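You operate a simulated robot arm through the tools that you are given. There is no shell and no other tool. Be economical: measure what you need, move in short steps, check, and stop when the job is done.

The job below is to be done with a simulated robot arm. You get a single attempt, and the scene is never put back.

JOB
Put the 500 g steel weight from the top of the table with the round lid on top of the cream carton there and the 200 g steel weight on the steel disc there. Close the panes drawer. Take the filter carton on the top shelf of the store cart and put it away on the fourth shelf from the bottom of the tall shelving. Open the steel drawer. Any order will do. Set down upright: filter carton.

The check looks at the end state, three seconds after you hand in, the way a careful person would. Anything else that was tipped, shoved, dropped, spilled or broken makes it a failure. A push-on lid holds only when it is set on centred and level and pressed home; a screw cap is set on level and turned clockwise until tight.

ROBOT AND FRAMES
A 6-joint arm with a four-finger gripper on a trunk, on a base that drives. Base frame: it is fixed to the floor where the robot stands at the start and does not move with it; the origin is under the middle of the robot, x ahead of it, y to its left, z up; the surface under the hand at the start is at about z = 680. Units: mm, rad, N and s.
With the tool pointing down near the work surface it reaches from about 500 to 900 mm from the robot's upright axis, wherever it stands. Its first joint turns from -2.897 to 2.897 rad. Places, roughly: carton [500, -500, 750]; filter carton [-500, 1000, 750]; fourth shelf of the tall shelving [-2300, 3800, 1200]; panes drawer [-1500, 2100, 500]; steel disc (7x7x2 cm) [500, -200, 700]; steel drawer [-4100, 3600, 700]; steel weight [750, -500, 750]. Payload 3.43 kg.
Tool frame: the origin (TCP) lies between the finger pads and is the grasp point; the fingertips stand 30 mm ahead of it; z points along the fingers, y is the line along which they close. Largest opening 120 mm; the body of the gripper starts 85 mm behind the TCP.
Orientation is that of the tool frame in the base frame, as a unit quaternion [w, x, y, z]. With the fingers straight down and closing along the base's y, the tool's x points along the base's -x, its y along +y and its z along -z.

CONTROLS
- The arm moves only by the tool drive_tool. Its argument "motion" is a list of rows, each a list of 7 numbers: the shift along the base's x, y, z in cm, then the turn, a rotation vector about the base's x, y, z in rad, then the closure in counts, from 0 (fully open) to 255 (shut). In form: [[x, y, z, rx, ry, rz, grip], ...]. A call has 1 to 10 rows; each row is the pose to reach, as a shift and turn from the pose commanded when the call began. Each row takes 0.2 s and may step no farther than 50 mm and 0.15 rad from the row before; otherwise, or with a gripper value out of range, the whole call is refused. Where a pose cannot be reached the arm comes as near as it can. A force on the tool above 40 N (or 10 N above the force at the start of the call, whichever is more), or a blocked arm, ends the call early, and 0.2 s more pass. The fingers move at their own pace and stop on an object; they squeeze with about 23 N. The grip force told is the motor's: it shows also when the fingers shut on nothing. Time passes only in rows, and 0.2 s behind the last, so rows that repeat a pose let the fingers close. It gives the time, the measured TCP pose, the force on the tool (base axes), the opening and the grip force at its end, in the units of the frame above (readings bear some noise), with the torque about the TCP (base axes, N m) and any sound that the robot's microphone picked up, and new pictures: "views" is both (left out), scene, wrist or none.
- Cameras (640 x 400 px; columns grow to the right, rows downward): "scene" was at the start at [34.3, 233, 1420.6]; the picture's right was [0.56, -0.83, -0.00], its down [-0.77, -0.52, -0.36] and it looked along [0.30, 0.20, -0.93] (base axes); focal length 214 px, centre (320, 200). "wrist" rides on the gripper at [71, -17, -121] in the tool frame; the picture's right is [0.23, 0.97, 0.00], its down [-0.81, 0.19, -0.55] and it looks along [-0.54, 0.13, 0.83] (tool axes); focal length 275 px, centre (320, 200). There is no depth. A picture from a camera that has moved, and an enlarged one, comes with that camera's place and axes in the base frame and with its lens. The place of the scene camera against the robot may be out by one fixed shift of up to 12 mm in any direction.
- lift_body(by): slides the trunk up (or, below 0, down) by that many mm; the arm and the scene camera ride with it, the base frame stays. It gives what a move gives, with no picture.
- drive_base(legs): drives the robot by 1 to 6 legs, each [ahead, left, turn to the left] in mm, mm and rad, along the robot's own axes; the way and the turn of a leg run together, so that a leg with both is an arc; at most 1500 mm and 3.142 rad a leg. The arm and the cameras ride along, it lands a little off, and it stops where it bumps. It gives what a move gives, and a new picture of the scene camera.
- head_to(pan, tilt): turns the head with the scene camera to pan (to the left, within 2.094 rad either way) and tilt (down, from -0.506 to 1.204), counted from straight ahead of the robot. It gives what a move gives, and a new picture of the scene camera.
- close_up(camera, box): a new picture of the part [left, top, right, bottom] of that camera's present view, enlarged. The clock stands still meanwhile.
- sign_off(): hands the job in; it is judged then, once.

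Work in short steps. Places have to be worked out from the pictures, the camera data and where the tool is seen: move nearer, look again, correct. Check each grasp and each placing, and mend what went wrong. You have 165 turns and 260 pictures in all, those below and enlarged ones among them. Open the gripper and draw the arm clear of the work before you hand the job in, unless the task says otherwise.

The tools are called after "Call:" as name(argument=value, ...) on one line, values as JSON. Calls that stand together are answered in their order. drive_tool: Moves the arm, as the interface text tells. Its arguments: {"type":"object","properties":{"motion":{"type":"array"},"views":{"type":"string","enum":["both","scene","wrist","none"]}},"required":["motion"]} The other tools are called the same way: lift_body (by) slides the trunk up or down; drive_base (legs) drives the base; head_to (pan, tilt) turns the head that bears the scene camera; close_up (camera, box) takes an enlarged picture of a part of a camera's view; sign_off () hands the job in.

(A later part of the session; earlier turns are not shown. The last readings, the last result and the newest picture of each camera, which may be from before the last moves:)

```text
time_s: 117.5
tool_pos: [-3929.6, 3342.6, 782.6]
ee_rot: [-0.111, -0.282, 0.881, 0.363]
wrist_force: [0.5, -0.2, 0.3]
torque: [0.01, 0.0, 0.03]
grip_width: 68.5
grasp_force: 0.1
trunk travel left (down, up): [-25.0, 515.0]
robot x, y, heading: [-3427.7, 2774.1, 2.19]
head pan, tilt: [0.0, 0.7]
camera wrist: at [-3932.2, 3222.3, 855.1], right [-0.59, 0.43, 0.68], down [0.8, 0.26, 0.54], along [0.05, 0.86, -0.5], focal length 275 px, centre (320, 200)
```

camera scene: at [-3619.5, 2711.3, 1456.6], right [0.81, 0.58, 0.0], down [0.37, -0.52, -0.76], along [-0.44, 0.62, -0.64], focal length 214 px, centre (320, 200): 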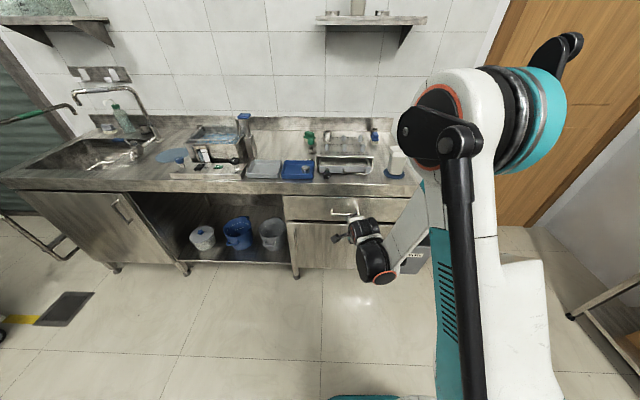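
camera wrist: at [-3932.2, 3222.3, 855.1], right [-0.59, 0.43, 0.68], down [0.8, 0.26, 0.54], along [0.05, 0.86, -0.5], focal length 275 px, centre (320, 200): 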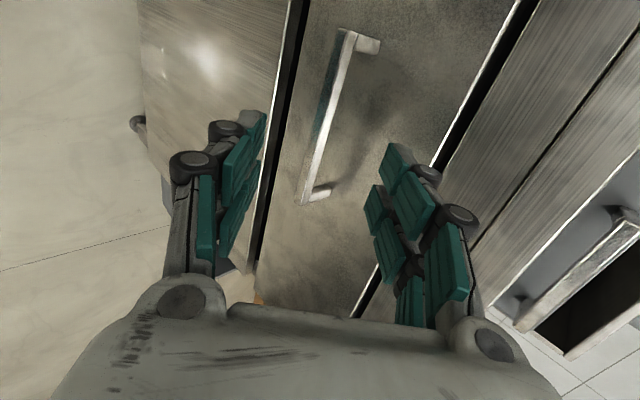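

Bar is exactly centred 85 mm ahead along the tool axis. Narrow to ~33 mm, advance 66 mm, then close on the bar.

Call:
drive_tool(motion=[[0, 0, 0, 0, 0, 0, 185], [0, 0, 0, 0, 0, 0, 185], [-1.0, 1.44, -1.78, 0, 0, 0, 185], [-1.8, 2.6, -3.2, 0, 0, 0, 185], [-2.4, 3.46, -4.27, 0, 0, 0, 185], [-2.64, 3.81, -4.69, 0, 0, 0, 185]], views="wrist")

Call:
close_up(camera="wrist", box=[220, 70, 412, 190])

```text
time_s: 118.9
tool_pos: [-3956.5, 3381.4, 733.2]
ee_rot: [-0.111, -0.283, 0.881, 0.362]
wrist_force: [0.3, -0.3, -0.9]
torque: [-0.01, -0.04, -0.01]
grip_width: 32.9
grasp_force: 0.0
trunk travel left (down, up): [-25.0, 515.0]
robot x, y, heading: [-3422.5, 2771.6, 2.188]
head pan, tilt: [0.0, 0.7]
camera wrist: at [-3958.9, 3259.9, 807.5], right [-0.59, 0.43, 0.68], down [0.8, 0.26, 0.54], along [0.05, 0.86, -0.5], focal length 275 px, centre (320, 200)
```

wrist: 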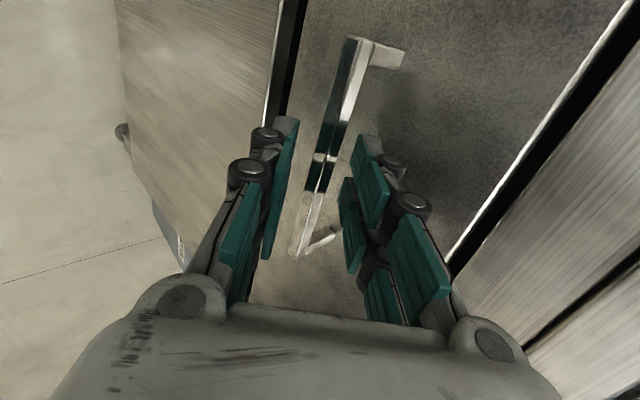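

```text
3.33 times, centred on (316, 130) of wrist
camera zoom: at [-3958.9, 3259.9, 807.5], right [-0.59, 0.43, 0.68], down [0.8, 0.26, 0.54], along [0.05, 0.86, -0.5], focal length 918 px, centre (333, 433)
```

zoom: 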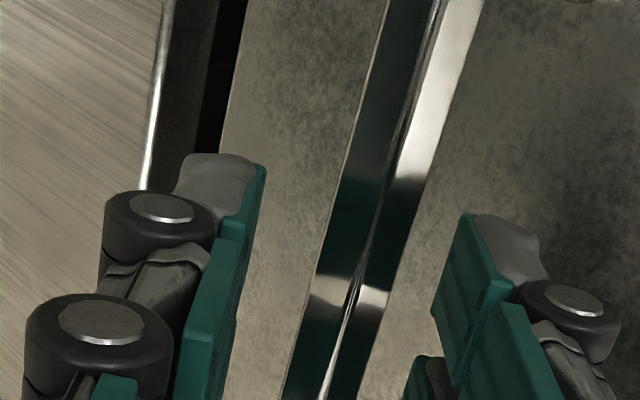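

Fingers straddle the bar. Close.

Call:
drive_tool(motion=[[0, 0, 0, 0, 0, 0, 255], [0, 0, 0, 0, 0, 0, 255], [0, 0, 0, 0, 0, 0, 255]], views="wrist")

```text
time_s: 119.7
tool_pos: [-3957.1, 3379.4, 735.3]
ee_rot: [-0.111, -0.281, 0.881, 0.364]
wrist_force: [-2.3, 2.7, 7.1]
torque: [-0.87, 1.73, -1.21]
grip_width: 15.5
grasp_force: 44.5
trunk travel left (down, up): [-25.0, 515.0]
robot x, y, heading: [-3424.5, 2770.4, 2.188]
head pan, tilt: [0.0, 0.7]
camera wrist: at [-3958.8, 3259.9, 808.0], right [-0.59, 0.43, 0.68], down [0.8, 0.26, 0.53], along [0.05, 0.86, -0.5], focal length 275 px, centre (320, 200)
```

wrist: 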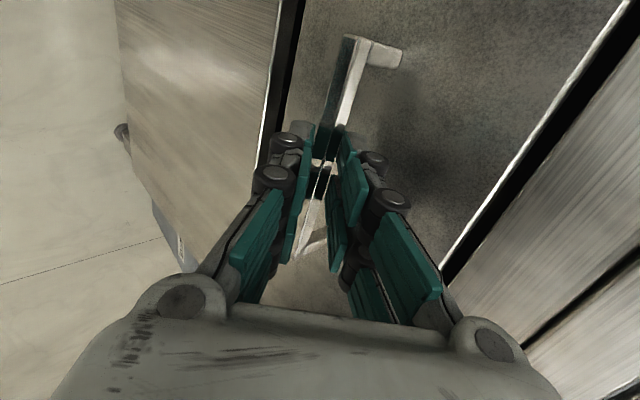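

Bar gripped. Pull straight back 100 mm with the arm.

Call:
drive_tool(motion=[[0.55, -0.84, 0, 0, 0, 0, 255], [1.4, -2.1, 0, 0, 0, 0, 255], [2.5, -3.8, 0, 0, 0, 0, 255], [3.9, -5.9, 0, 0, 0, 0, 255], [5.5, -8.4, 0, 0, 0, 0, 255]], views="wrist")

```text
time_s: 120.9
tool_pos: [-3907.4, 3306.0, 735.1]
ee_rot: [-0.108, -0.281, 0.885, 0.355]
wrist_force: [-0.2, -1.0, -28.8]
torque: [-1.35, 0.99, -1.41]
grip_width: 15.8
grasp_force: 44.7
out of reach, approached as far as the arm can: row 5
trunk travel left (down, up): [-25.0, 515.0]
robot x, y, heading: [-3428.9, 2774.6, 2.192]
head pan, tilt: [0.0, 0.7]
stopped in row 5: the force on the tool passed its limit at 47 N (the readings are from after the stop); the commanded pose is now the measured one
camera wrist: at [-3910.0, 3185.7, 810.5], right [-0.6, 0.44, 0.67], down [0.8, 0.26, 0.54], along [0.06, 0.86, -0.51], focal length 275 px, centre (320, 200)
```

wrist: 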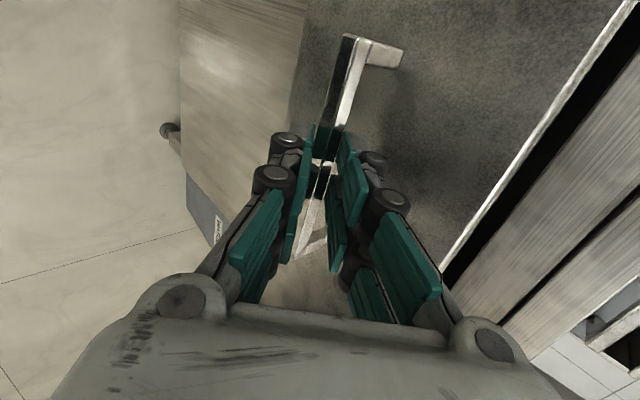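

The drawer is moving (≈88 mm). The arm hit its folded limit, so pull further with the base.

Call:
drive_base(legs=[[-150, 6, 0]])

```text
time_s: 122.1
tool_pos: [-3854.2, 3226.3, 735.7]
ee_rot: [-0.11, -0.279, 0.886, 0.354]
wrist_force: [0.8, -1.9, -11.9]
torque: [-1.21, 1.48, -1.39]
grip_width: 15.3
grasp_force: 45.5
trunk travel left (down, up): [-25.0, 515.0]
robot x, y, heading: [-3374.8, 2694.5, 2.185]
head pan, tilt: [0.0, 0.7]
stopped in leg 1: the force on the tool passed its limit at 42 N (the readings are from after the stop); the commanded pose is now the measured one
camera scene: at [-3568.3, 2633.3, 1456.7], right [0.81, 0.58, 0.0], down [0.37, -0.52, -0.76], along [-0.44, 0.62, -0.64], focal length 214 px, centre (320, 200)
```

scene: 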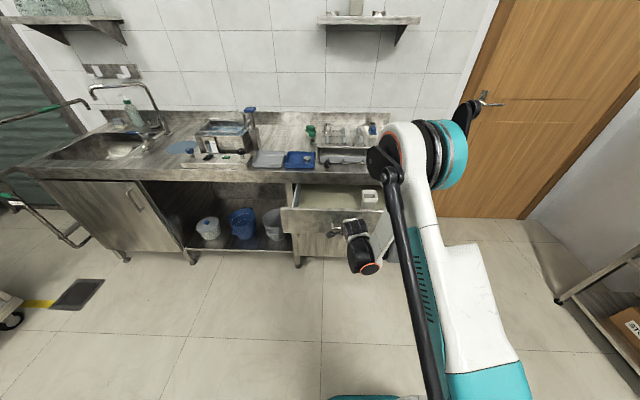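

The drawer has come out ~185 mm. Pull a bit more to see whether it is at its stop.

Call:
drive_base(legs=[[-80, 3, 0]])

Call:
close_up(camera="scene", box=[260, 150, 420, 250])

```text
time_s: 123.2
tool_pos: [-3810.0, 3159.9, 735.7]
ee_rot: [-0.109, -0.281, 0.885, 0.354]
wrist_force: [6.4, 3.1, -17.0]
torque: [-0.91, 0.92, -1.6]
grip_width: 16.0
grasp_force: 45.1
trunk travel left (down, up): [-25.0, 515.0]
robot x, y, heading: [-3330.7, 2626.1, 2.189]
head pan, tilt: [0.0, 0.7]
camera scene: at [-3524.4, 2567.5, 1456.5], right [0.81, 0.58, 0.0], down [0.38, -0.52, -0.76], along [-0.44, 0.62, -0.65], focal length 214 px, centre (320, 200)
```

scene: 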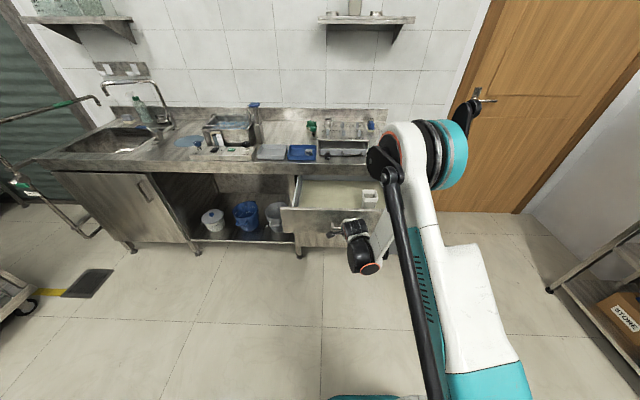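

```text
4.00 times, centred on (340, 200) of scene
camera zoom: at [-3524.4, 2567.5, 1456.5], right [0.81, 0.58, 0.0], down [0.38, -0.52, -0.76], along [-0.44, 0.62, -0.65], focal length 858 px, centre (240, 200)
```

zoom: 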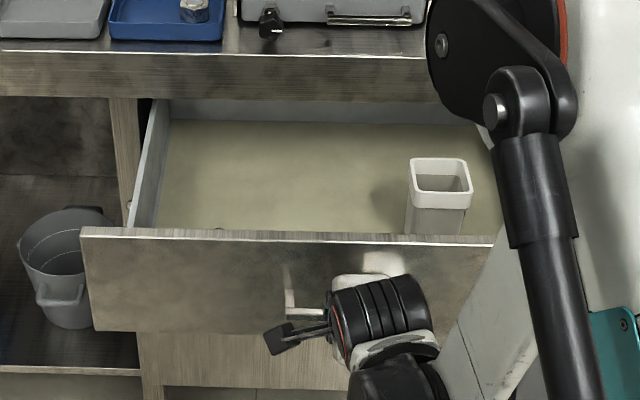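

Drawer ~265 mm open; try another 80 mm to find its stop.

Call:
drive_base(legs=[[-80, 3, 0]])

```text
time_s: 124.2
tool_pos: [-3766.6, 3093.4, 735.0]
ee_rot: [-0.109, -0.28, 0.886, 0.354]
wrist_force: [8.3, 3.4, -13.3]
torque: [-0.86, 0.98, -1.68]
grip_width: 15.7
grasp_force: 44.7
trunk travel left (down, up): [-25.0, 515.0]
robot x, y, heading: [-3289.1, 2559.4, 2.19]
head pan, tilt: [0.0, 0.7]
camera scene: at [-3479.9, 2500.6, 1456.6], right [0.81, 0.58, 0.0], down [0.38, -0.52, -0.76], along [-0.45, 0.62, -0.64], focal length 214 px, centre (320, 200)
```

scene: 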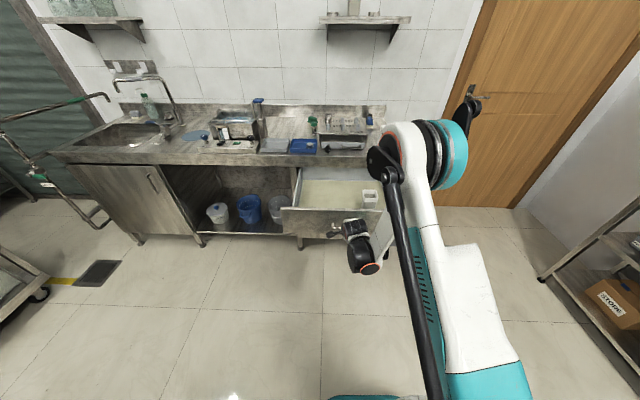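

Still moving (~343 mm). One more short pull.

Call:
drive_base(legs=[[-60, 2, 0]])

Call:
close_up(camera="scene", box=[260, 130, 420, 230])

```text
time_s: 125.2
tool_pos: [-3739.4, 3053.4, 740.2]
ee_rot: [-0.109, -0.281, 0.883, 0.361]
wrist_force: [0.3, 0.1, -0.5]
torque: [0.0, 0.02, 0.0]
grip_width: 0.0
grasp_force: 33.6
trunk travel left (down, up): [-25.0, 515.0]
robot x, y, heading: [-3263.0, 2518.0, 2.188]
head pan, tilt: [0.0, 0.7]
stopped in leg 1: the force on the tool passed its limit at 81 N (the readings are from after the stop); the commanded pose is now the measured one
camera scene: at [-3451.6, 2457.1, 1456.5], right [0.81, 0.58, 0.0], down [0.38, -0.52, -0.77], along [-0.45, 0.62, -0.64], focal length 214 px, centre (320, 200)
```

scene: 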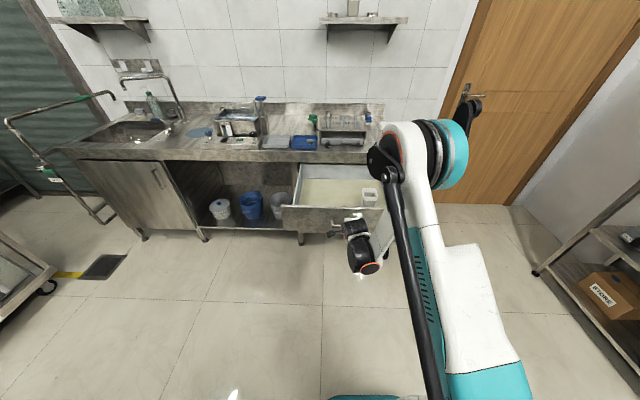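

```text
4.00 times, centred on (340, 180) of scene
camera zoom: at [-3451.6, 2457.1, 1456.5], right [0.81, 0.58, 0.0], down [0.38, -0.52, -0.77], along [-0.45, 0.62, -0.64], focal length 858 px, centre (240, 280)
```

zoom: 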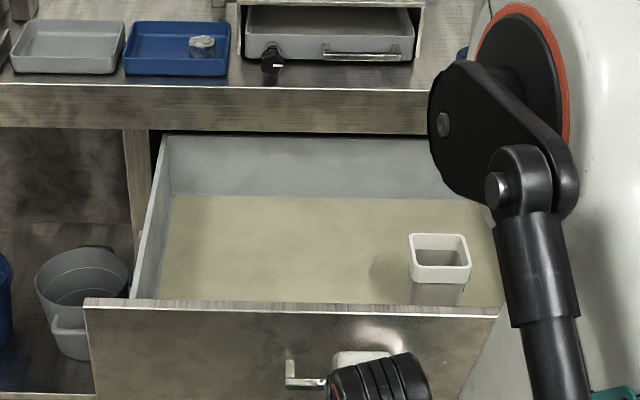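

The drawer reached its stop and the fingers slipped off — fully open. Back away and check the drawer and the bench cup.

Call:
drive_base(legs=[[-250, 0, 0]])

Call:
drive_tool(motion=[[0, 0, 4, 0, 0, 0, 200], [1, 0.7, 8, 0, 0, 0, 110], [3, 2, 12, 0, 0, 0, 0], [6, 4, 15, 0, 0, 0, 0], [9, 6, 18, 0, 0, 0, 0]], views="scene")

Call:
close_up(camera="scene", box=[240, 100, 432, 220])

```text
time_s: 126.5
tool_pos: [-3632.9, 3052.2, 738.6]
ee_rot: [-0.09, -0.233, 0.896, 0.367]
wrist_force: [0.1, -0.9, -1.0]
torque: [0.0, 0.01, 0.03]
grip_width: 0.0
grasp_force: 33.3
trunk travel left (down, up): [-25.0, 515.0]
robot x, y, heading: [-3211.4, 2467.1, 2.088]
head pan, tilt: [0.0, 0.7]
stopped in leg 1: the robot was blocked; the commanded pose is now the measured one
camera scene: at [-3411.2, 2429.2, 1456.6], right [0.87, 0.49, 0.0], down [0.32, -0.56, -0.76], along [-0.38, 0.67, -0.64], focal length 214 px, centre (320, 200)
```

scene: 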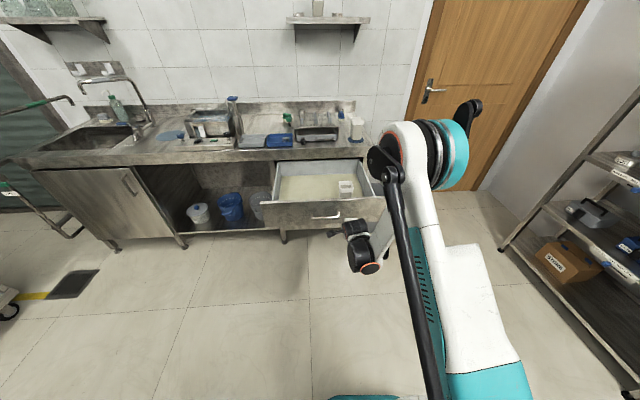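

```text
time_s: 127.7
tool_pos: [-3540.1, 3112.1, 923.8]
ee_rot: [-0.09, -0.233, 0.896, 0.366]
wrist_force: [0.4, -0.2, -0.2]
torque: [0.03, -0.04, 0.01]
grip_width: 120.0
grasp_force: 0.1
trunk travel left (down, up): [-25.0, 515.0]
robot x, y, heading: [-3215.9, 2463.7, 2.088]
head pan, tilt: [0.0, 0.7]
camera scene: at [-3411.8, 2429.1, 1456.5], right [0.87, 0.49, 0.0], down [0.32, -0.56, -0.76], along [-0.38, 0.67, -0.64], focal length 214 px, centre (320, 200)
```

scene: 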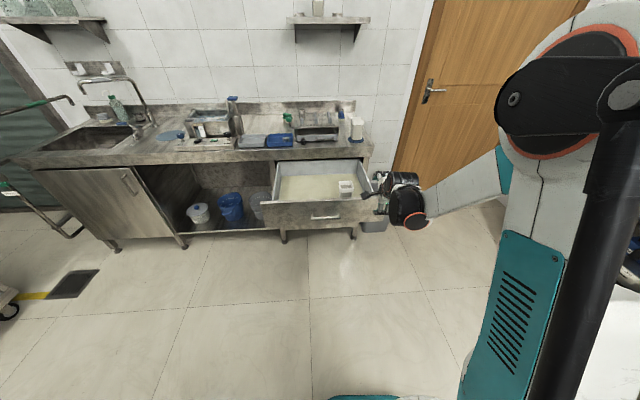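

```text
3.33 times, centred on (336, 160) of scene
camera zoom: at [-3411.8, 2429.1, 1456.5], right [0.87, 0.49, 0.0], down [0.32, -0.56, -0.76], along [-0.38, 0.67, -0.64], focal length 715 px, centre (267, 333)
```

zoom: 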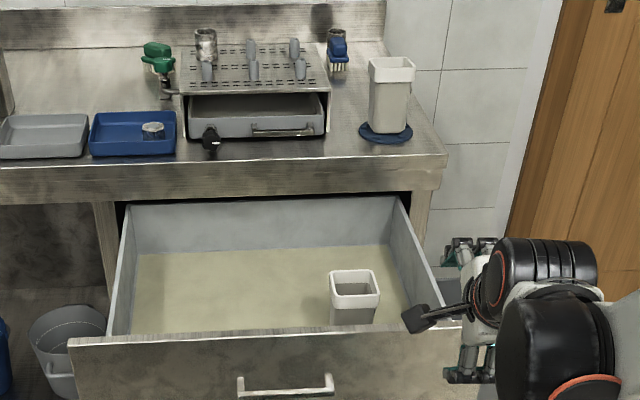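

The drawer is open with its cup upright, and the bench cup is untouched. The base bumped the island corner while backing; move right away from it, re-straighten, and look at the island.

Call:
drive_base(legs=[[30, -380, 0], [0, 0, 0.07]])

Call:
head_to(pan=1.5, tilt=0.7)

```text
time_s: 130.5
tool_pos: [-3271.9, 3299.0, 923.0]
ee_rot: [-0.103, -0.263, 0.888, 0.363]
wrist_force: [-0.1, 0.0, 0.9]
torque: [-0.01, 0.0, -0.01]
grip_width: 119.7
grasp_force: 0.0
trunk travel left (down, up): [-25.0, 515.0]
robot x, y, heading: [-2898.8, 2678.0, 2.151]
head pan, tilt: [0.0, 0.7]
camera scene: at [-3094.7, 2626.2, 1456.6], right [0.83, 0.55, 0.0], down [0.35, -0.54, -0.76], along [-0.42, 0.64, -0.64], focal length 214 px, centre (320, 200)
```

scene: 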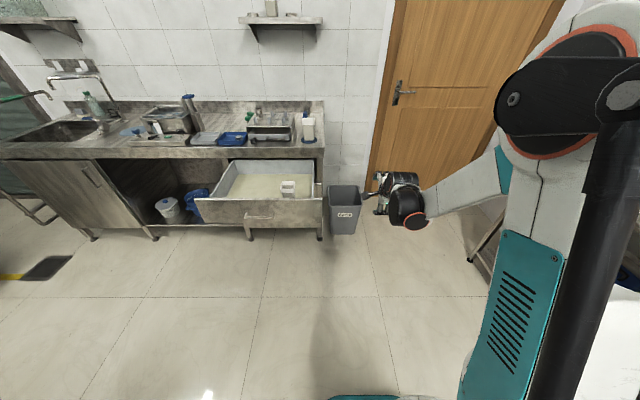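

```text
time_s: 132.1
tool_pos: [-3270.3, 3300.3, 921.8]
ee_rot: [-0.102, -0.263, 0.888, 0.363]
wrist_force: [0.2, 0.0, -0.3]
torque: [0.0, -0.02, -0.01]
grip_width: 120.1
grasp_force: 0.1
trunk travel left (down, up): [-25.0, 515.0]
robot x, y, heading: [-2896.9, 2684.6, 2.155]
head pan, tilt: [1.499, 0.7]
camera scene: at [-3122.1, 2513.6, 1456.6], right [-0.49, 0.87, 0.0], down [0.56, 0.31, -0.76], along [-0.67, -0.37, -0.64], focal length 214 px, centre (320, 200)
```

scene: 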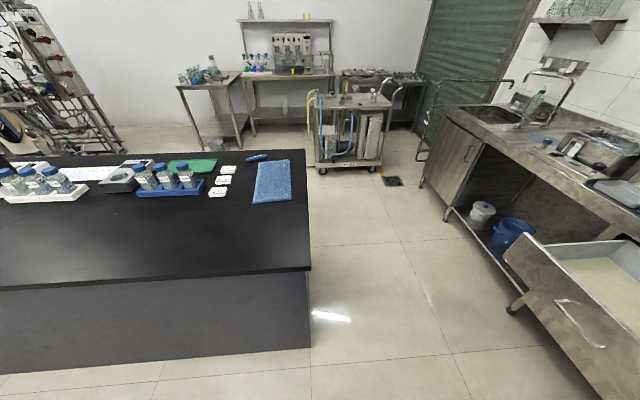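

Island is undisturbed. Drive back along the corridor to beside the panes drawer and turn to face it.

Call:
drive_base(legs=[[-1250, -20, 0], [0, 0, -1.567]])

Call:
head_to(pan=0, tilt=0.7)

```text
time_s: 142.3
tool_pos: [-1569.2, 1989.4, 922.5]
ee_rot: [0.188, 0.451, 0.809, 0.327]
wrist_force: [-0.5, 0.6, 0.4]
torque: [-0.03, 0.0, 0.0]
grip_width: 119.9
grasp_force: 0.0
trunk travel left (down, up): [-25.0, 515.0]
robot x, y, heading: [-2194.8, 1629.8, 0.559]
head pan, tilt: [1.499, 0.7]
camera scene: at [-2351.1, 1867.0, 1456.6], right [0.88, 0.47, 0.0], down [0.3, -0.57, -0.76], along [-0.36, 0.68, -0.64], focal length 214 px, centre (320, 200)
```

scene: 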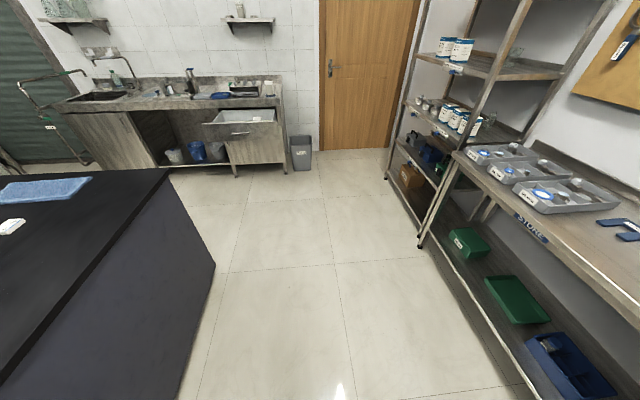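

```text
time_s: 143.9
tool_pos: [-1567.8, 1988.7, 922.3]
ee_rot: [0.188, 0.451, 0.809, 0.328]
wrist_force: [0.3, 0.8, 0.8]
torque: [0.02, -0.04, -0.04]
grip_width: 120.1
grasp_force: 0.0
trunk travel left (down, up): [-25.0, 515.0]
robot x, y, heading: [-2195.7, 1634.2, 0.56]
head pan, tilt: [0.0, 0.7]
camera scene: at [-2239.2, 1837.2, 1456.6], right [0.53, -0.85, 0.0], down [-0.55, -0.34, -0.76], along [0.65, 0.41, -0.64], focal length 214 px, centre (320, 200)
```

scene: 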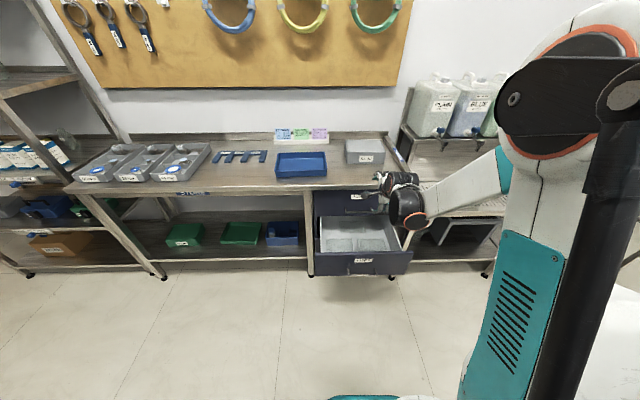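

A lower drawer in the bench cabinet is open; zoom to read its label.

Call:
close_up(camera="scene", box=[290, 180, 450, 280])

```text
4.00 times, centred on (370, 230) of scene
camera zoom: at [-2239.2, 1837.2, 1456.6], right [0.53, -0.85, 0.0], down [-0.55, -0.34, -0.76], along [0.65, 0.41, -0.64], focal length 858 px, centre (120, 80)
```

zoom: 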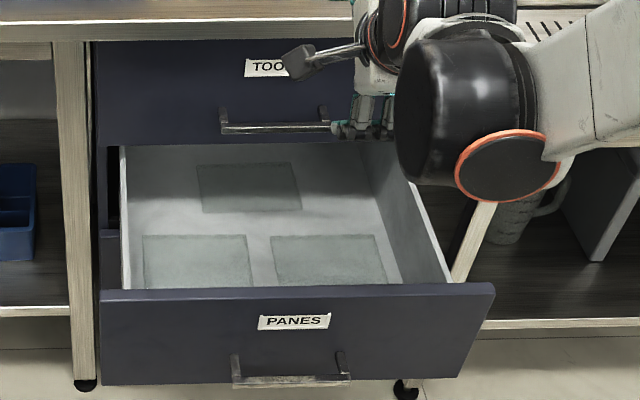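

It is the PANES drawer: front at s≈-252, open ~230 mm; bow handle near (-1666,1960,535). I'll back up 190 mm, drop the trunk, and use the same bar grip.

Call:
drive_base(legs=[[-190, 0, 0.03]])

Call:
lift_body(by=-25)

Call:
drive_tool(motion=[[0, 0, -4, 0, 0, 0, 110], [0, 0, -8, 0, 0, 0, 110], [0, 0, -12, 0, 0, 0, 110]], views="both")

```text
time_s: 145.5
tool_pos: [-1738.8, 1903.2, 921.9]
ee_rot: [0.182, 0.437, 0.817, 0.329]
wrist_force: [0.7, 0.7, 0.7]
torque: [-0.01, 0.01, -0.01]
grip_width: 119.9
grasp_force: 0.1
trunk travel left (down, up): [-25.0, 515.0]
robot x, y, heading: [-2356.4, 1526.7, 0.59]
head pan, tilt: [0.0, 0.7]
camera scene: at [-2405.2, 1731.7, 1456.6], right [0.56, -0.83, 0.0], down [-0.53, -0.36, -0.76], along [0.63, 0.43, -0.64], focal length 214 px, centre (320, 200)
```

scene: 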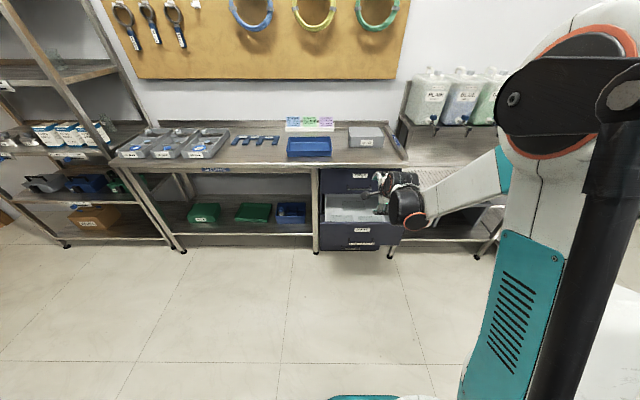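

```text
time_s: 146.2
tool_pos: [-1739.7, 1903.5, 897.2]
ee_rot: [0.182, 0.438, 0.816, 0.33]
wrist_force: [-0.3, -0.3, -0.2]
torque: [0.0, -0.02, 0.0]
grip_width: 119.9
grasp_force: 0.0
trunk travel left (down, up): [0.0, 540.0]
robot x, y, heading: [-2359.4, 1528.8, 0.594]
head pan, tilt: [0.0, 0.7]
```

```text
time_s: 147.0
tool_pos: [-1739.2, 1906.8, 775.1]
ee_rot: [0.183, 0.438, 0.816, 0.33]
wrist_force: [-1.2, 0.0, 0.1]
torque: [0.0, 0.01, 0.03]
grip_width: 68.2
grasp_force: 0.1
trunk travel left (down, up): [0.0, 540.0]
robot x, y, heading: [-2354.5, 1526.6, 0.59]
head pan, tilt: [0.0, 0.7]
camera scene: at [-2405.5, 1731.4, 1431.5], right [0.56, -0.83, 0.0], down [-0.53, -0.36, -0.76], along [0.63, 0.43, -0.64], focal length 214 px, centre (320, 200)
camera wrist: at [-1859.6, 1914.1, 849.7], right [0.45, 0.58, 0.68], down [0.24, -0.81, 0.54], along [0.86, -0.08, -0.5], focal length 275 px, centre (320, 200)
```

scene: 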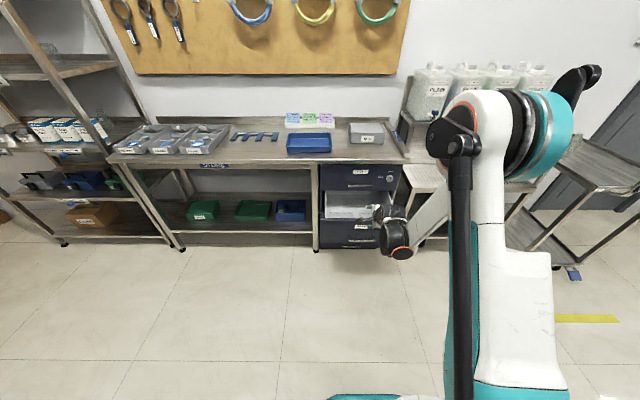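
wrist: 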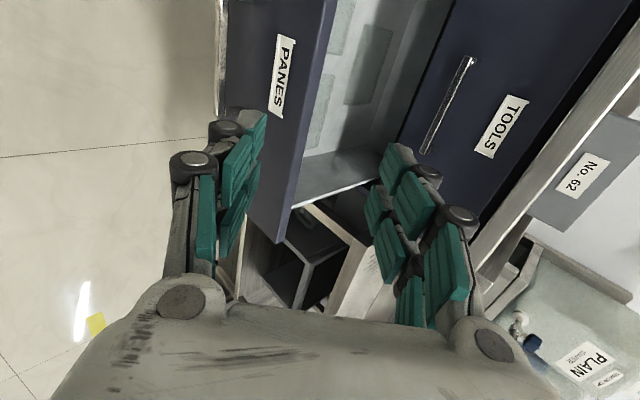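

Zoom the wrist view on the PANES handle for a precise fix.

Call:
close_up(camera="wrist", box=[180, 0, 340, 100])

Call:
close_up(camera="scene", box=[310, 180, 420, 249])

```text
4.00 times, centred on (260, 50) of wrist
camera zoom: at [-1859.6, 1914.1, 849.7], right [0.45, 0.58, 0.68], down [0.24, -0.81, 0.54], along [0.86, -0.08, -0.5], focal length 1101 px, centre (560, 800)
```

zoom: 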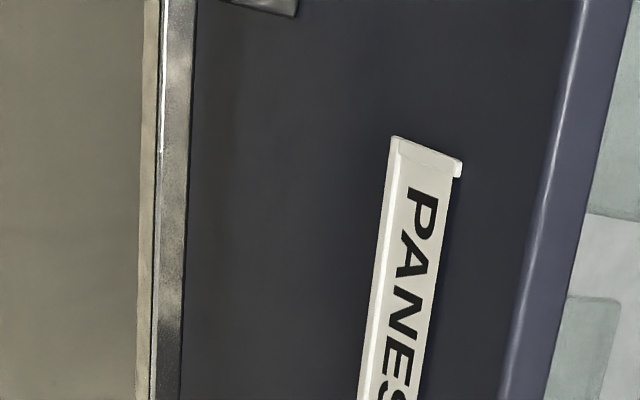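

```text
5.80 times, centred on (365, 214) of scene
camera zoom: at [-2405.5, 1731.4, 1431.5], right [0.56, -0.83, 0.0], down [-0.53, -0.36, -0.76], along [0.63, 0.43, -0.64], focal length 1243 px, centre (59, 116)
```

zoom: 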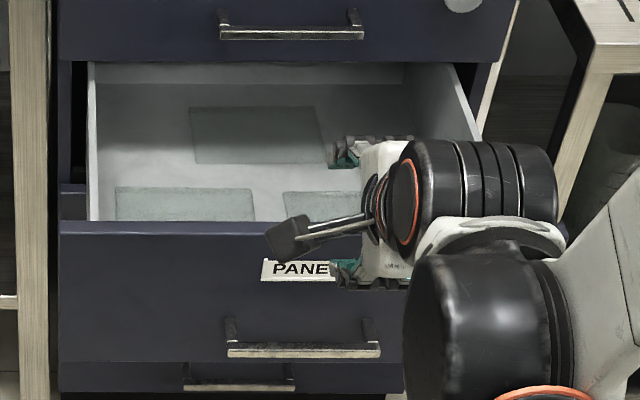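

PANES bar fixed at about (-1684,1952,543). Descend to the pre-grasp 85 mm back along the tool axis.

Call:
drive_tool(motion=[[0.1, 0.4, -4.3, 0, 0, 0, 110], [0.3, 0.8, -8.6, 0, 0, 0, 110], [0.5, 1.3, -12.9, 0, 0, 0, 185], [0.5, 1.3, -17.1, 0, 0, 0, 185], [0.5, 1.3, -17.1, 0, 0, 0, 185]], views="wrist")

Call:
close_up(camera="wrist", box=[220, 0, 412, 120])

```text
time_s: 148.2
tool_pos: [-1701.6, 1939.4, 622.4]
ee_rot: [0.181, 0.438, 0.816, 0.329]
wrist_force: [0.5, -0.4, -0.4]
torque: [0.02, 0.03, -0.02]
grip_width: 33.1
grasp_force: 0.0
out of reach, approached as far as the arm can: row 2, 3, 4, 5
trunk travel left (down, up): [0.0, 540.0]
robot x, y, heading: [-2350.8, 1522.4, 0.597]
head pan, tilt: [0.0, 0.7]
camera wrist: at [-1821.3, 1946.7, 696.3], right [0.45, 0.58, 0.68], down [0.24, -0.81, 0.54], along [0.86, -0.08, -0.5], focal length 275 px, centre (320, 200)
```

wrist: 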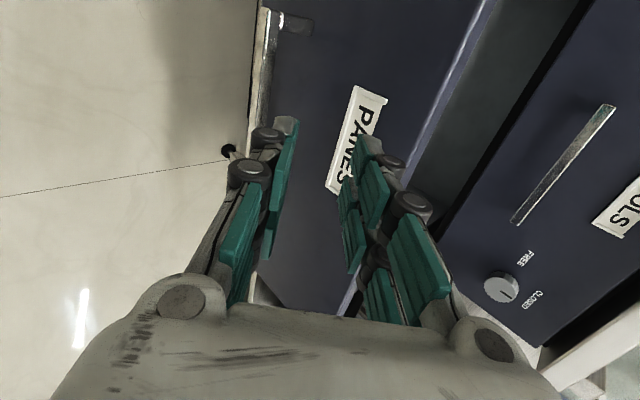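

```text
3.33 times, centred on (316, 60) of wrist
camera zoom: at [-1821.3, 1946.7, 696.3], right [0.45, 0.58, 0.68], down [0.24, -0.81, 0.54], along [0.86, -0.08, -0.5], focal length 918 px, centre (333, 667)
```

zoom: 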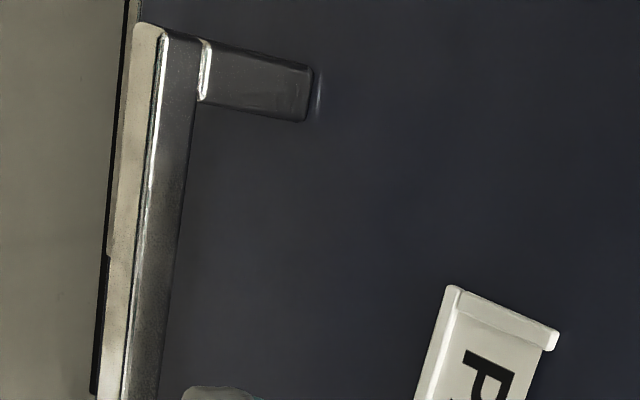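

Too low for this radius; the arm could only reach z=622. Raise slightly, back the base 110 mm so the bar is farther out, and retry.

Call:
drive_tool(motion=[[-2, -1.3, 2, 0, 0, 0, 185], [-3, -2, 4, 0, 0, 0, 185]], views="none")

Call:
drive_base(legs=[[-110, 0, 0]])

```text
time_s: 148.8
tool_pos: [-1719.9, 1925.9, 668.7]
ee_rot: [0.182, 0.438, 0.817, 0.328]
wrist_force: [0.7, 1.0, 0.4]
torque: [0.01, -0.01, -0.01]
grip_width: 33.0
grasp_force: 0.2
out of reach, approached as far as the arm can: row 1, 2
trunk travel left (down, up): [0.0, 540.0]
robot x, y, heading: [-2355.2, 1526.8, 0.587]
head pan, tilt: [0.0, 0.7]
```

```text
time_s: 150.0
tool_pos: [-1809.8, 1865.9, 669.9]
ee_rot: [0.182, 0.438, 0.817, 0.329]
wrist_force: [-0.5, 0.6, -0.2]
torque: [-0.01, -0.01, -0.05]
grip_width: 33.0
grasp_force: 0.0
trunk travel left (down, up): [0.0, 540.0]
robot x, y, heading: [-2449.5, 1468.7, 0.59]
head pan, tilt: [0.0, 0.7]
camera scene: at [-2495.5, 1671.0, 1431.6], right [0.56, -0.83, 0.0], down [-0.53, -0.36, -0.76], along [0.63, 0.43, -0.64], focal length 214 px, centre (320, 200)
```

scene: 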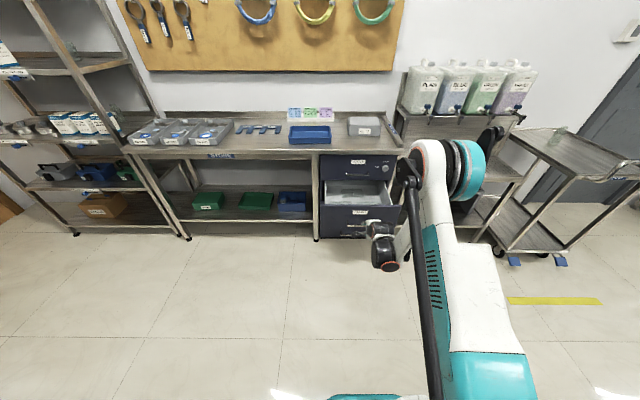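

Move toward the pre-grasp at ~110 mm back from the bar and inspect.

Call:
drive_tool(motion=[[2.3, 1.6, -2.2, 0, 0, 0, 110], [4.6, 3.2, -4.4, 0, 0, 0, 110], [6.9, 4.9, -6.6, 0, 0, 0, 110], [6.9, 4.9, -6.6, 0, 0, 0, 110]], views="wrist")

```text
time_s: 151.0
tool_pos: [-1739.5, 1913.5, 601.0]
ee_rot: [0.182, 0.437, 0.817, 0.33]
wrist_force: [-0.3, 1.1, 0.1]
torque: [0.01, 0.0, 0.01]
grip_width: 68.3
grasp_force: 0.1
trunk travel left (down, up): [0.0, 540.0]
robot x, y, heading: [-2445.9, 1465.5, 0.593]
head pan, tilt: [0.0, 0.7]
camera wrist: at [-1859.7, 1920.9, 676.3], right [0.45, 0.58, 0.68], down [0.24, -0.81, 0.54], along [0.86, -0.08, -0.5], focal length 275 px, centre (320, 200)
```

wrist: 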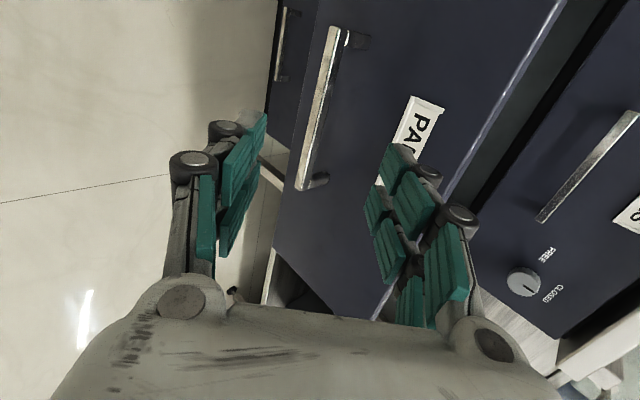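

The bar now solves to (-1667,1957,515), centred on the tool axis 120 mm ahead. Narrow fingers and advance 70 mm, then check.

Call:
drive_tool(motion=[[0, 0, 0, 0, 0, 0, 185], [1.4, 0.9, -1.7, 0, 0, 0, 185], [2.8, 1.8, -3.4, 0, 0, 0, 185], [4.1, 2.65, -5.0, 0, 0, 0, 185], [4.1, 2.65, -5.0, 0, 0, 0, 185]], views="wrist")

```text
time_s: 152.2
tool_pos: [-1699.7, 1940.3, 552.1]
ee_rot: [0.182, 0.438, 0.817, 0.33]
wrist_force: [1.0, 0.6, 0.0]
torque: [0.0, 0.0, 0.01]
grip_width: 32.7
grasp_force: 0.1
trunk travel left (down, up): [0.0, 540.0]
robot x, y, heading: [-2444.4, 1465.4, 0.592]
head pan, tilt: [0.0, 0.7]
camera wrist: at [-1818.4, 1947.7, 628.1], right [0.45, 0.58, 0.68], down [0.24, -0.81, 0.54], along [0.86, -0.08, -0.5], focal length 275 px, centre (320, 200)
```

wrist: 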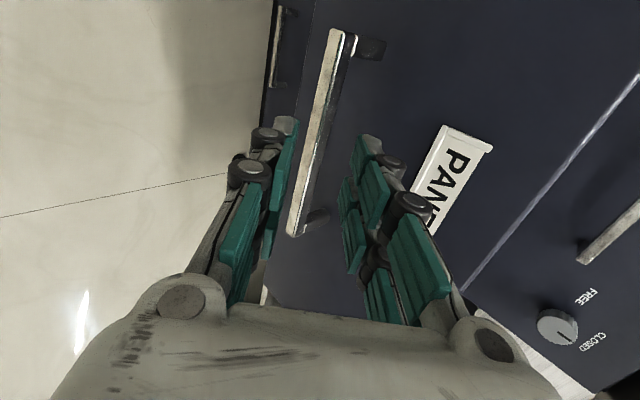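

Bar is ~45 mm ahead, 3 mm toward the lower finger. Advance 27 mm with that correction.

Call:
drive_tool(motion=[[0.7, 0.45, -1.0, 0, 0, 0, 185], [1.47, 0.94, -2.07, 0, 0, 0, 185], [1.47, 0.94, -2.07, 0, 0, 0, 185]], views="wrist")

```text
time_s: 153.0
tool_pos: [-1691.7, 1947.7, 547.0]
ee_rot: [0.182, 0.437, 0.816, 0.33]
wrist_force: [-0.2, 0.2, -0.7]
torque: [-0.01, 0.01, 0.0]
grip_width: 33.0
grasp_force: 0.1
out of reach, approached as far as the arm can: row 2, 3
trunk travel left (down, up): [0.0, 540.0]
robot x, y, heading: [-2445.5, 1469.4, 0.595]
head pan, tilt: [0.0, 0.7]
camera wrist: at [-1811.1, 1954.2, 620.3], right [0.45, 0.58, 0.68], down [0.24, -0.81, 0.54], along [0.86, -0.08, -0.5], focal length 275 px, centre (320, 200)
```

wrist: 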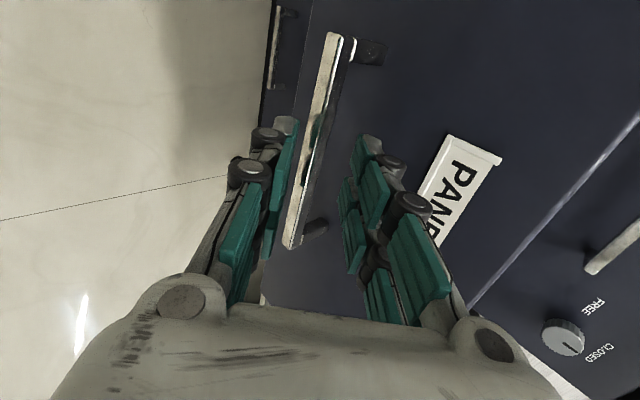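

The arm is at its limit 4 mm short. Instead of gripping I'll close the fingers and push the front panel just above the bar (tip z≈548), where the hand stays clear of the TOOLS handle.

Call:
drive_tool(motion=[[-0.9, -0.6, 1.2, 0, 0, 0, 185], [-0.9, -0.6, 2.4, 0, 0, 0, 255], [-0.9, -0.6, 2.4, 0, 0, 0, 255], [-0.9, -0.6, 2.4, 0, 0, 0, 255]], views="none")

Call:
drive_base(legs=[[35, 0, 0]])

Call:
drive_tool(motion=[[0, 0, 0, 0, 0, 0, 255]], views="wrist")

```text
time_s: 154.0
tool_pos: [-1700.8, 1940.0, 570.6]
ee_rot: [0.181, 0.438, 0.817, 0.329]
wrist_force: [0.5, 0.7, 0.1]
torque: [-0.01, 0.02, -0.01]
grip_width: 0.0
grasp_force: 22.9
trunk travel left (down, up): [0.0, 540.0]
robot x, y, heading: [-2443.5, 1463.9, 0.592]
head pan, tilt: [0.0, 0.7]
```

```text
time_s: 154.9
tool_pos: [-1672.3, 1961.0, 571.1]
ee_rot: [0.182, 0.438, 0.817, 0.329]
wrist_force: [-0.6, -0.1, 0.1]
torque: [-0.01, 0.03, -0.04]
grip_width: 0.0
grasp_force: 23.3
trunk travel left (down, up): [0.0, 540.0]
robot x, y, heading: [-2418.8, 1479.4, 0.595]
head pan, tilt: [0.0, 0.7]
camera scene: at [-2467.2, 1690.0, 1431.6], right [0.56, -0.83, 0.0], down [-0.53, -0.36, -0.76], along [0.63, 0.43, -0.64], focal length 214 px, centre (320, 200)
```

scene: 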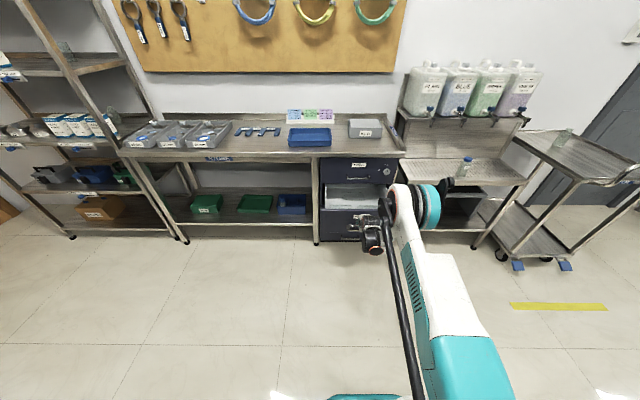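

```text
time_s: 155.3
tool_pos: [-1672.0, 1960.5, 570.1]
ee_rot: [0.183, 0.438, 0.817, 0.329]
wrist_force: [0.1, -0.3, 0.1]
torque: [0.01, -0.02, 0.02]
grip_width: 0.0
grasp_force: 22.6
trunk travel left (down, up): [0.0, 540.0]
robot x, y, heading: [-2418.4, 1489.7, 0.594]
head pan, tilt: [0.0, 0.7]
camera wrist: at [-1791.8, 1967.2, 644.7], right [0.45, 0.58, 0.68], down [0.24, -0.81, 0.54], along [0.86, -0.08, -0.5], focal length 275 px, centre (320, 200)
```

wrist: 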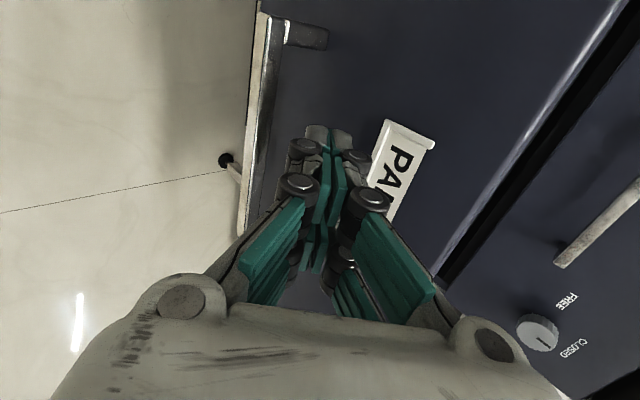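

The closed tip is just in front of the panel between the bar and the label. Push with the base 200 mm.

Call:
drive_base(legs=[[200, 0, 0]])

Call:
drive_tool(motion=[[0, 0, 0, 0, 0, 0, 255]], views="wrist")

```text
time_s: 156.8
tool_pos: [-1508.2, 2067.2, 571.0]
ee_rot: [0.182, 0.439, 0.816, 0.329]
wrist_force: [-0.1, 0.5, -0.5]
torque: [-0.01, 0.0, 0.0]
grip_width: 0.3
grasp_force: 22.6
trunk travel left (down, up): [0.0, 540.0]
robot x, y, heading: [-2251.8, 1594.4, 0.592]
head pan, tilt: [0.0, 0.7]
camera scene: at [-2303.8, 1799.4, 1431.6], right [0.56, -0.83, 0.0], down [-0.54, -0.36, -0.76], along [0.64, 0.43, -0.64], focal length 214 px, centre (320, 200)
```

scene: 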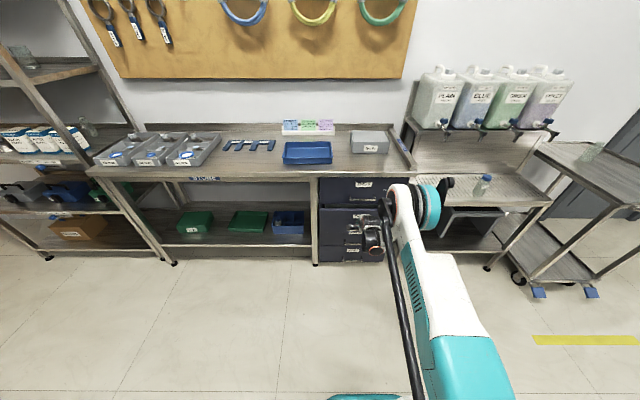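

```text
time_s: 157.2
tool_pos: [-1507.4, 2066.0, 570.4]
ee_rot: [0.182, 0.439, 0.816, 0.329]
wrist_force: [-0.5, -1.3, 0.6]
torque: [-0.01, 0.01, 0.0]
grip_width: 0.0
grasp_force: 22.8
trunk travel left (down, up): [0.0, 540.0]
robot x, y, heading: [-2257.6, 1598.1, 0.588]
head pan, tilt: [0.0, 0.7]
camera wrist: at [-1627.4, 2074.0, 644.7], right [0.45, 0.58, 0.68], down [0.23, -0.81, 0.54], along [0.86, -0.09, -0.5], focal length 275 px, centre (320, 200)
```

wrist: 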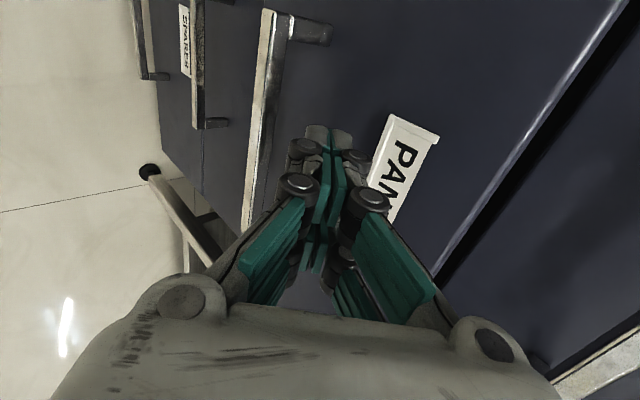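

The drawer glides in easily. Continue 50 mm.

Call:
drive_base(legs=[[50, 0, 0]])

Call:
close_up(camera="scene", box=[290, 160, 450, 260])

```text
time_s: 158.2
tool_pos: [-1466.6, 2095.2, 569.2]
ee_rot: [0.183, 0.439, 0.815, 0.33]
wrist_force: [-0.3, 0.1, 0.1]
torque: [0.01, 0.02, -0.01]
grip_width: 0.0
grasp_force: 22.8
trunk travel left (down, up): [0.0, 540.0]
robot x, y, heading: [-2214.1, 1622.9, 0.59]
head pan, tilt: [0.0, 0.7]
camera scene: at [-2261.9, 1827.5, 1431.6], right [0.56, -0.83, 0.0], down [-0.54, -0.36, -0.77], along [0.64, 0.43, -0.64], focal length 214 px, centre (320, 200)
```

scene: 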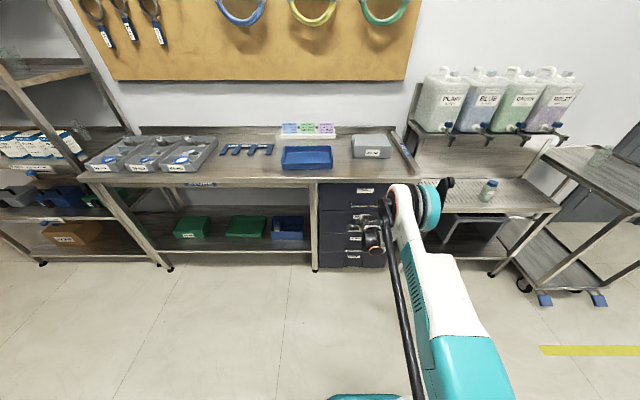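

```text
4.00 times, centred on (370, 210) of scene
camera zoom: at [-2261.9, 1827.5, 1431.6], right [0.56, -0.83, 0.0], down [-0.54, -0.36, -0.77], along [0.64, 0.43, -0.64], focal length 858 px, centre (120, 160)
```

zoom: 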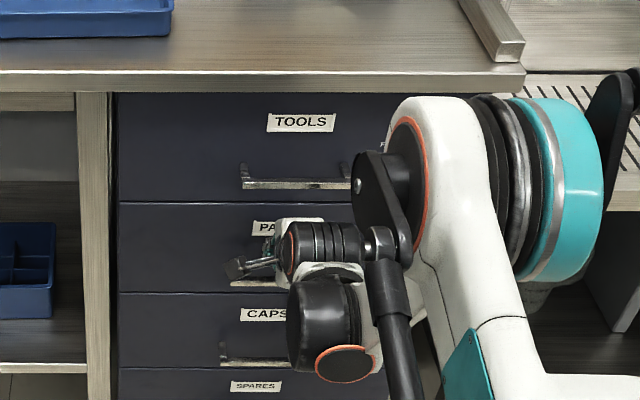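

Nearly flush. Push a further 30 mm and watch for the stop.

Call:
drive_base(legs=[[30, 0, 0]])

Call:
drive_tool(motion=[[0, 0, 0, 0, 0, 0, 255]], views="wrist")

```text
time_s: 158.9
tool_pos: [-1461.7, 2097.8, 570.0]
ee_rot: [0.181, 0.44, 0.817, 0.326]
wrist_force: [-11.0, -7.2, 6.9]
torque: [0.04, 0.02, 0.18]
grip_width: 0.0
grasp_force: 23.4
trunk travel left (down, up): [0.0, 540.0]
robot x, y, heading: [-2202.6, 1630.2, 0.587]
head pan, tilt: [0.0, 0.7]
stopped in leg 1: the force on the tool passed its limit at 74 N (the readings are from after the stop); the commanded pose is now the measured one
camera scene: at [-2254.9, 1832.2, 1431.6], right [0.56, -0.83, 0.0], down [-0.53, -0.36, -0.77], along [0.64, 0.43, -0.64], focal length 214 px, centre (320, 200)
```

scene: 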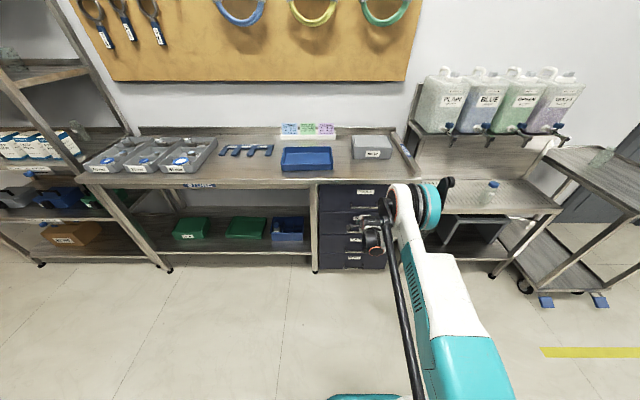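

```text
time_s: 159.3
tool_pos: [-1462.2, 2098.7, 570.2]
ee_rot: [0.181, 0.439, 0.817, 0.326]
wrist_force: [-13.8, -9.2, 4.4]
torque: [0.02, 0.08, 0.18]
grip_width: 0.0
grasp_force: 23.3
trunk travel left (down, up): [0.0, 540.0]
robot x, y, heading: [-2204.7, 1632.3, 0.596]
head pan, tilt: [0.0, 0.7]
camera wrist: at [-1580.4, 2105.6, 645.4], right [0.46, 0.58, 0.67], down [0.24, -0.81, 0.54], along [0.86, -0.09, -0.51], focal length 275 px, centre (320, 200)
```

wrist: 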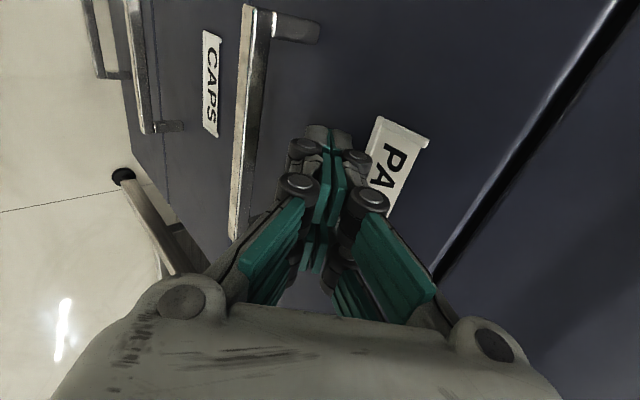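

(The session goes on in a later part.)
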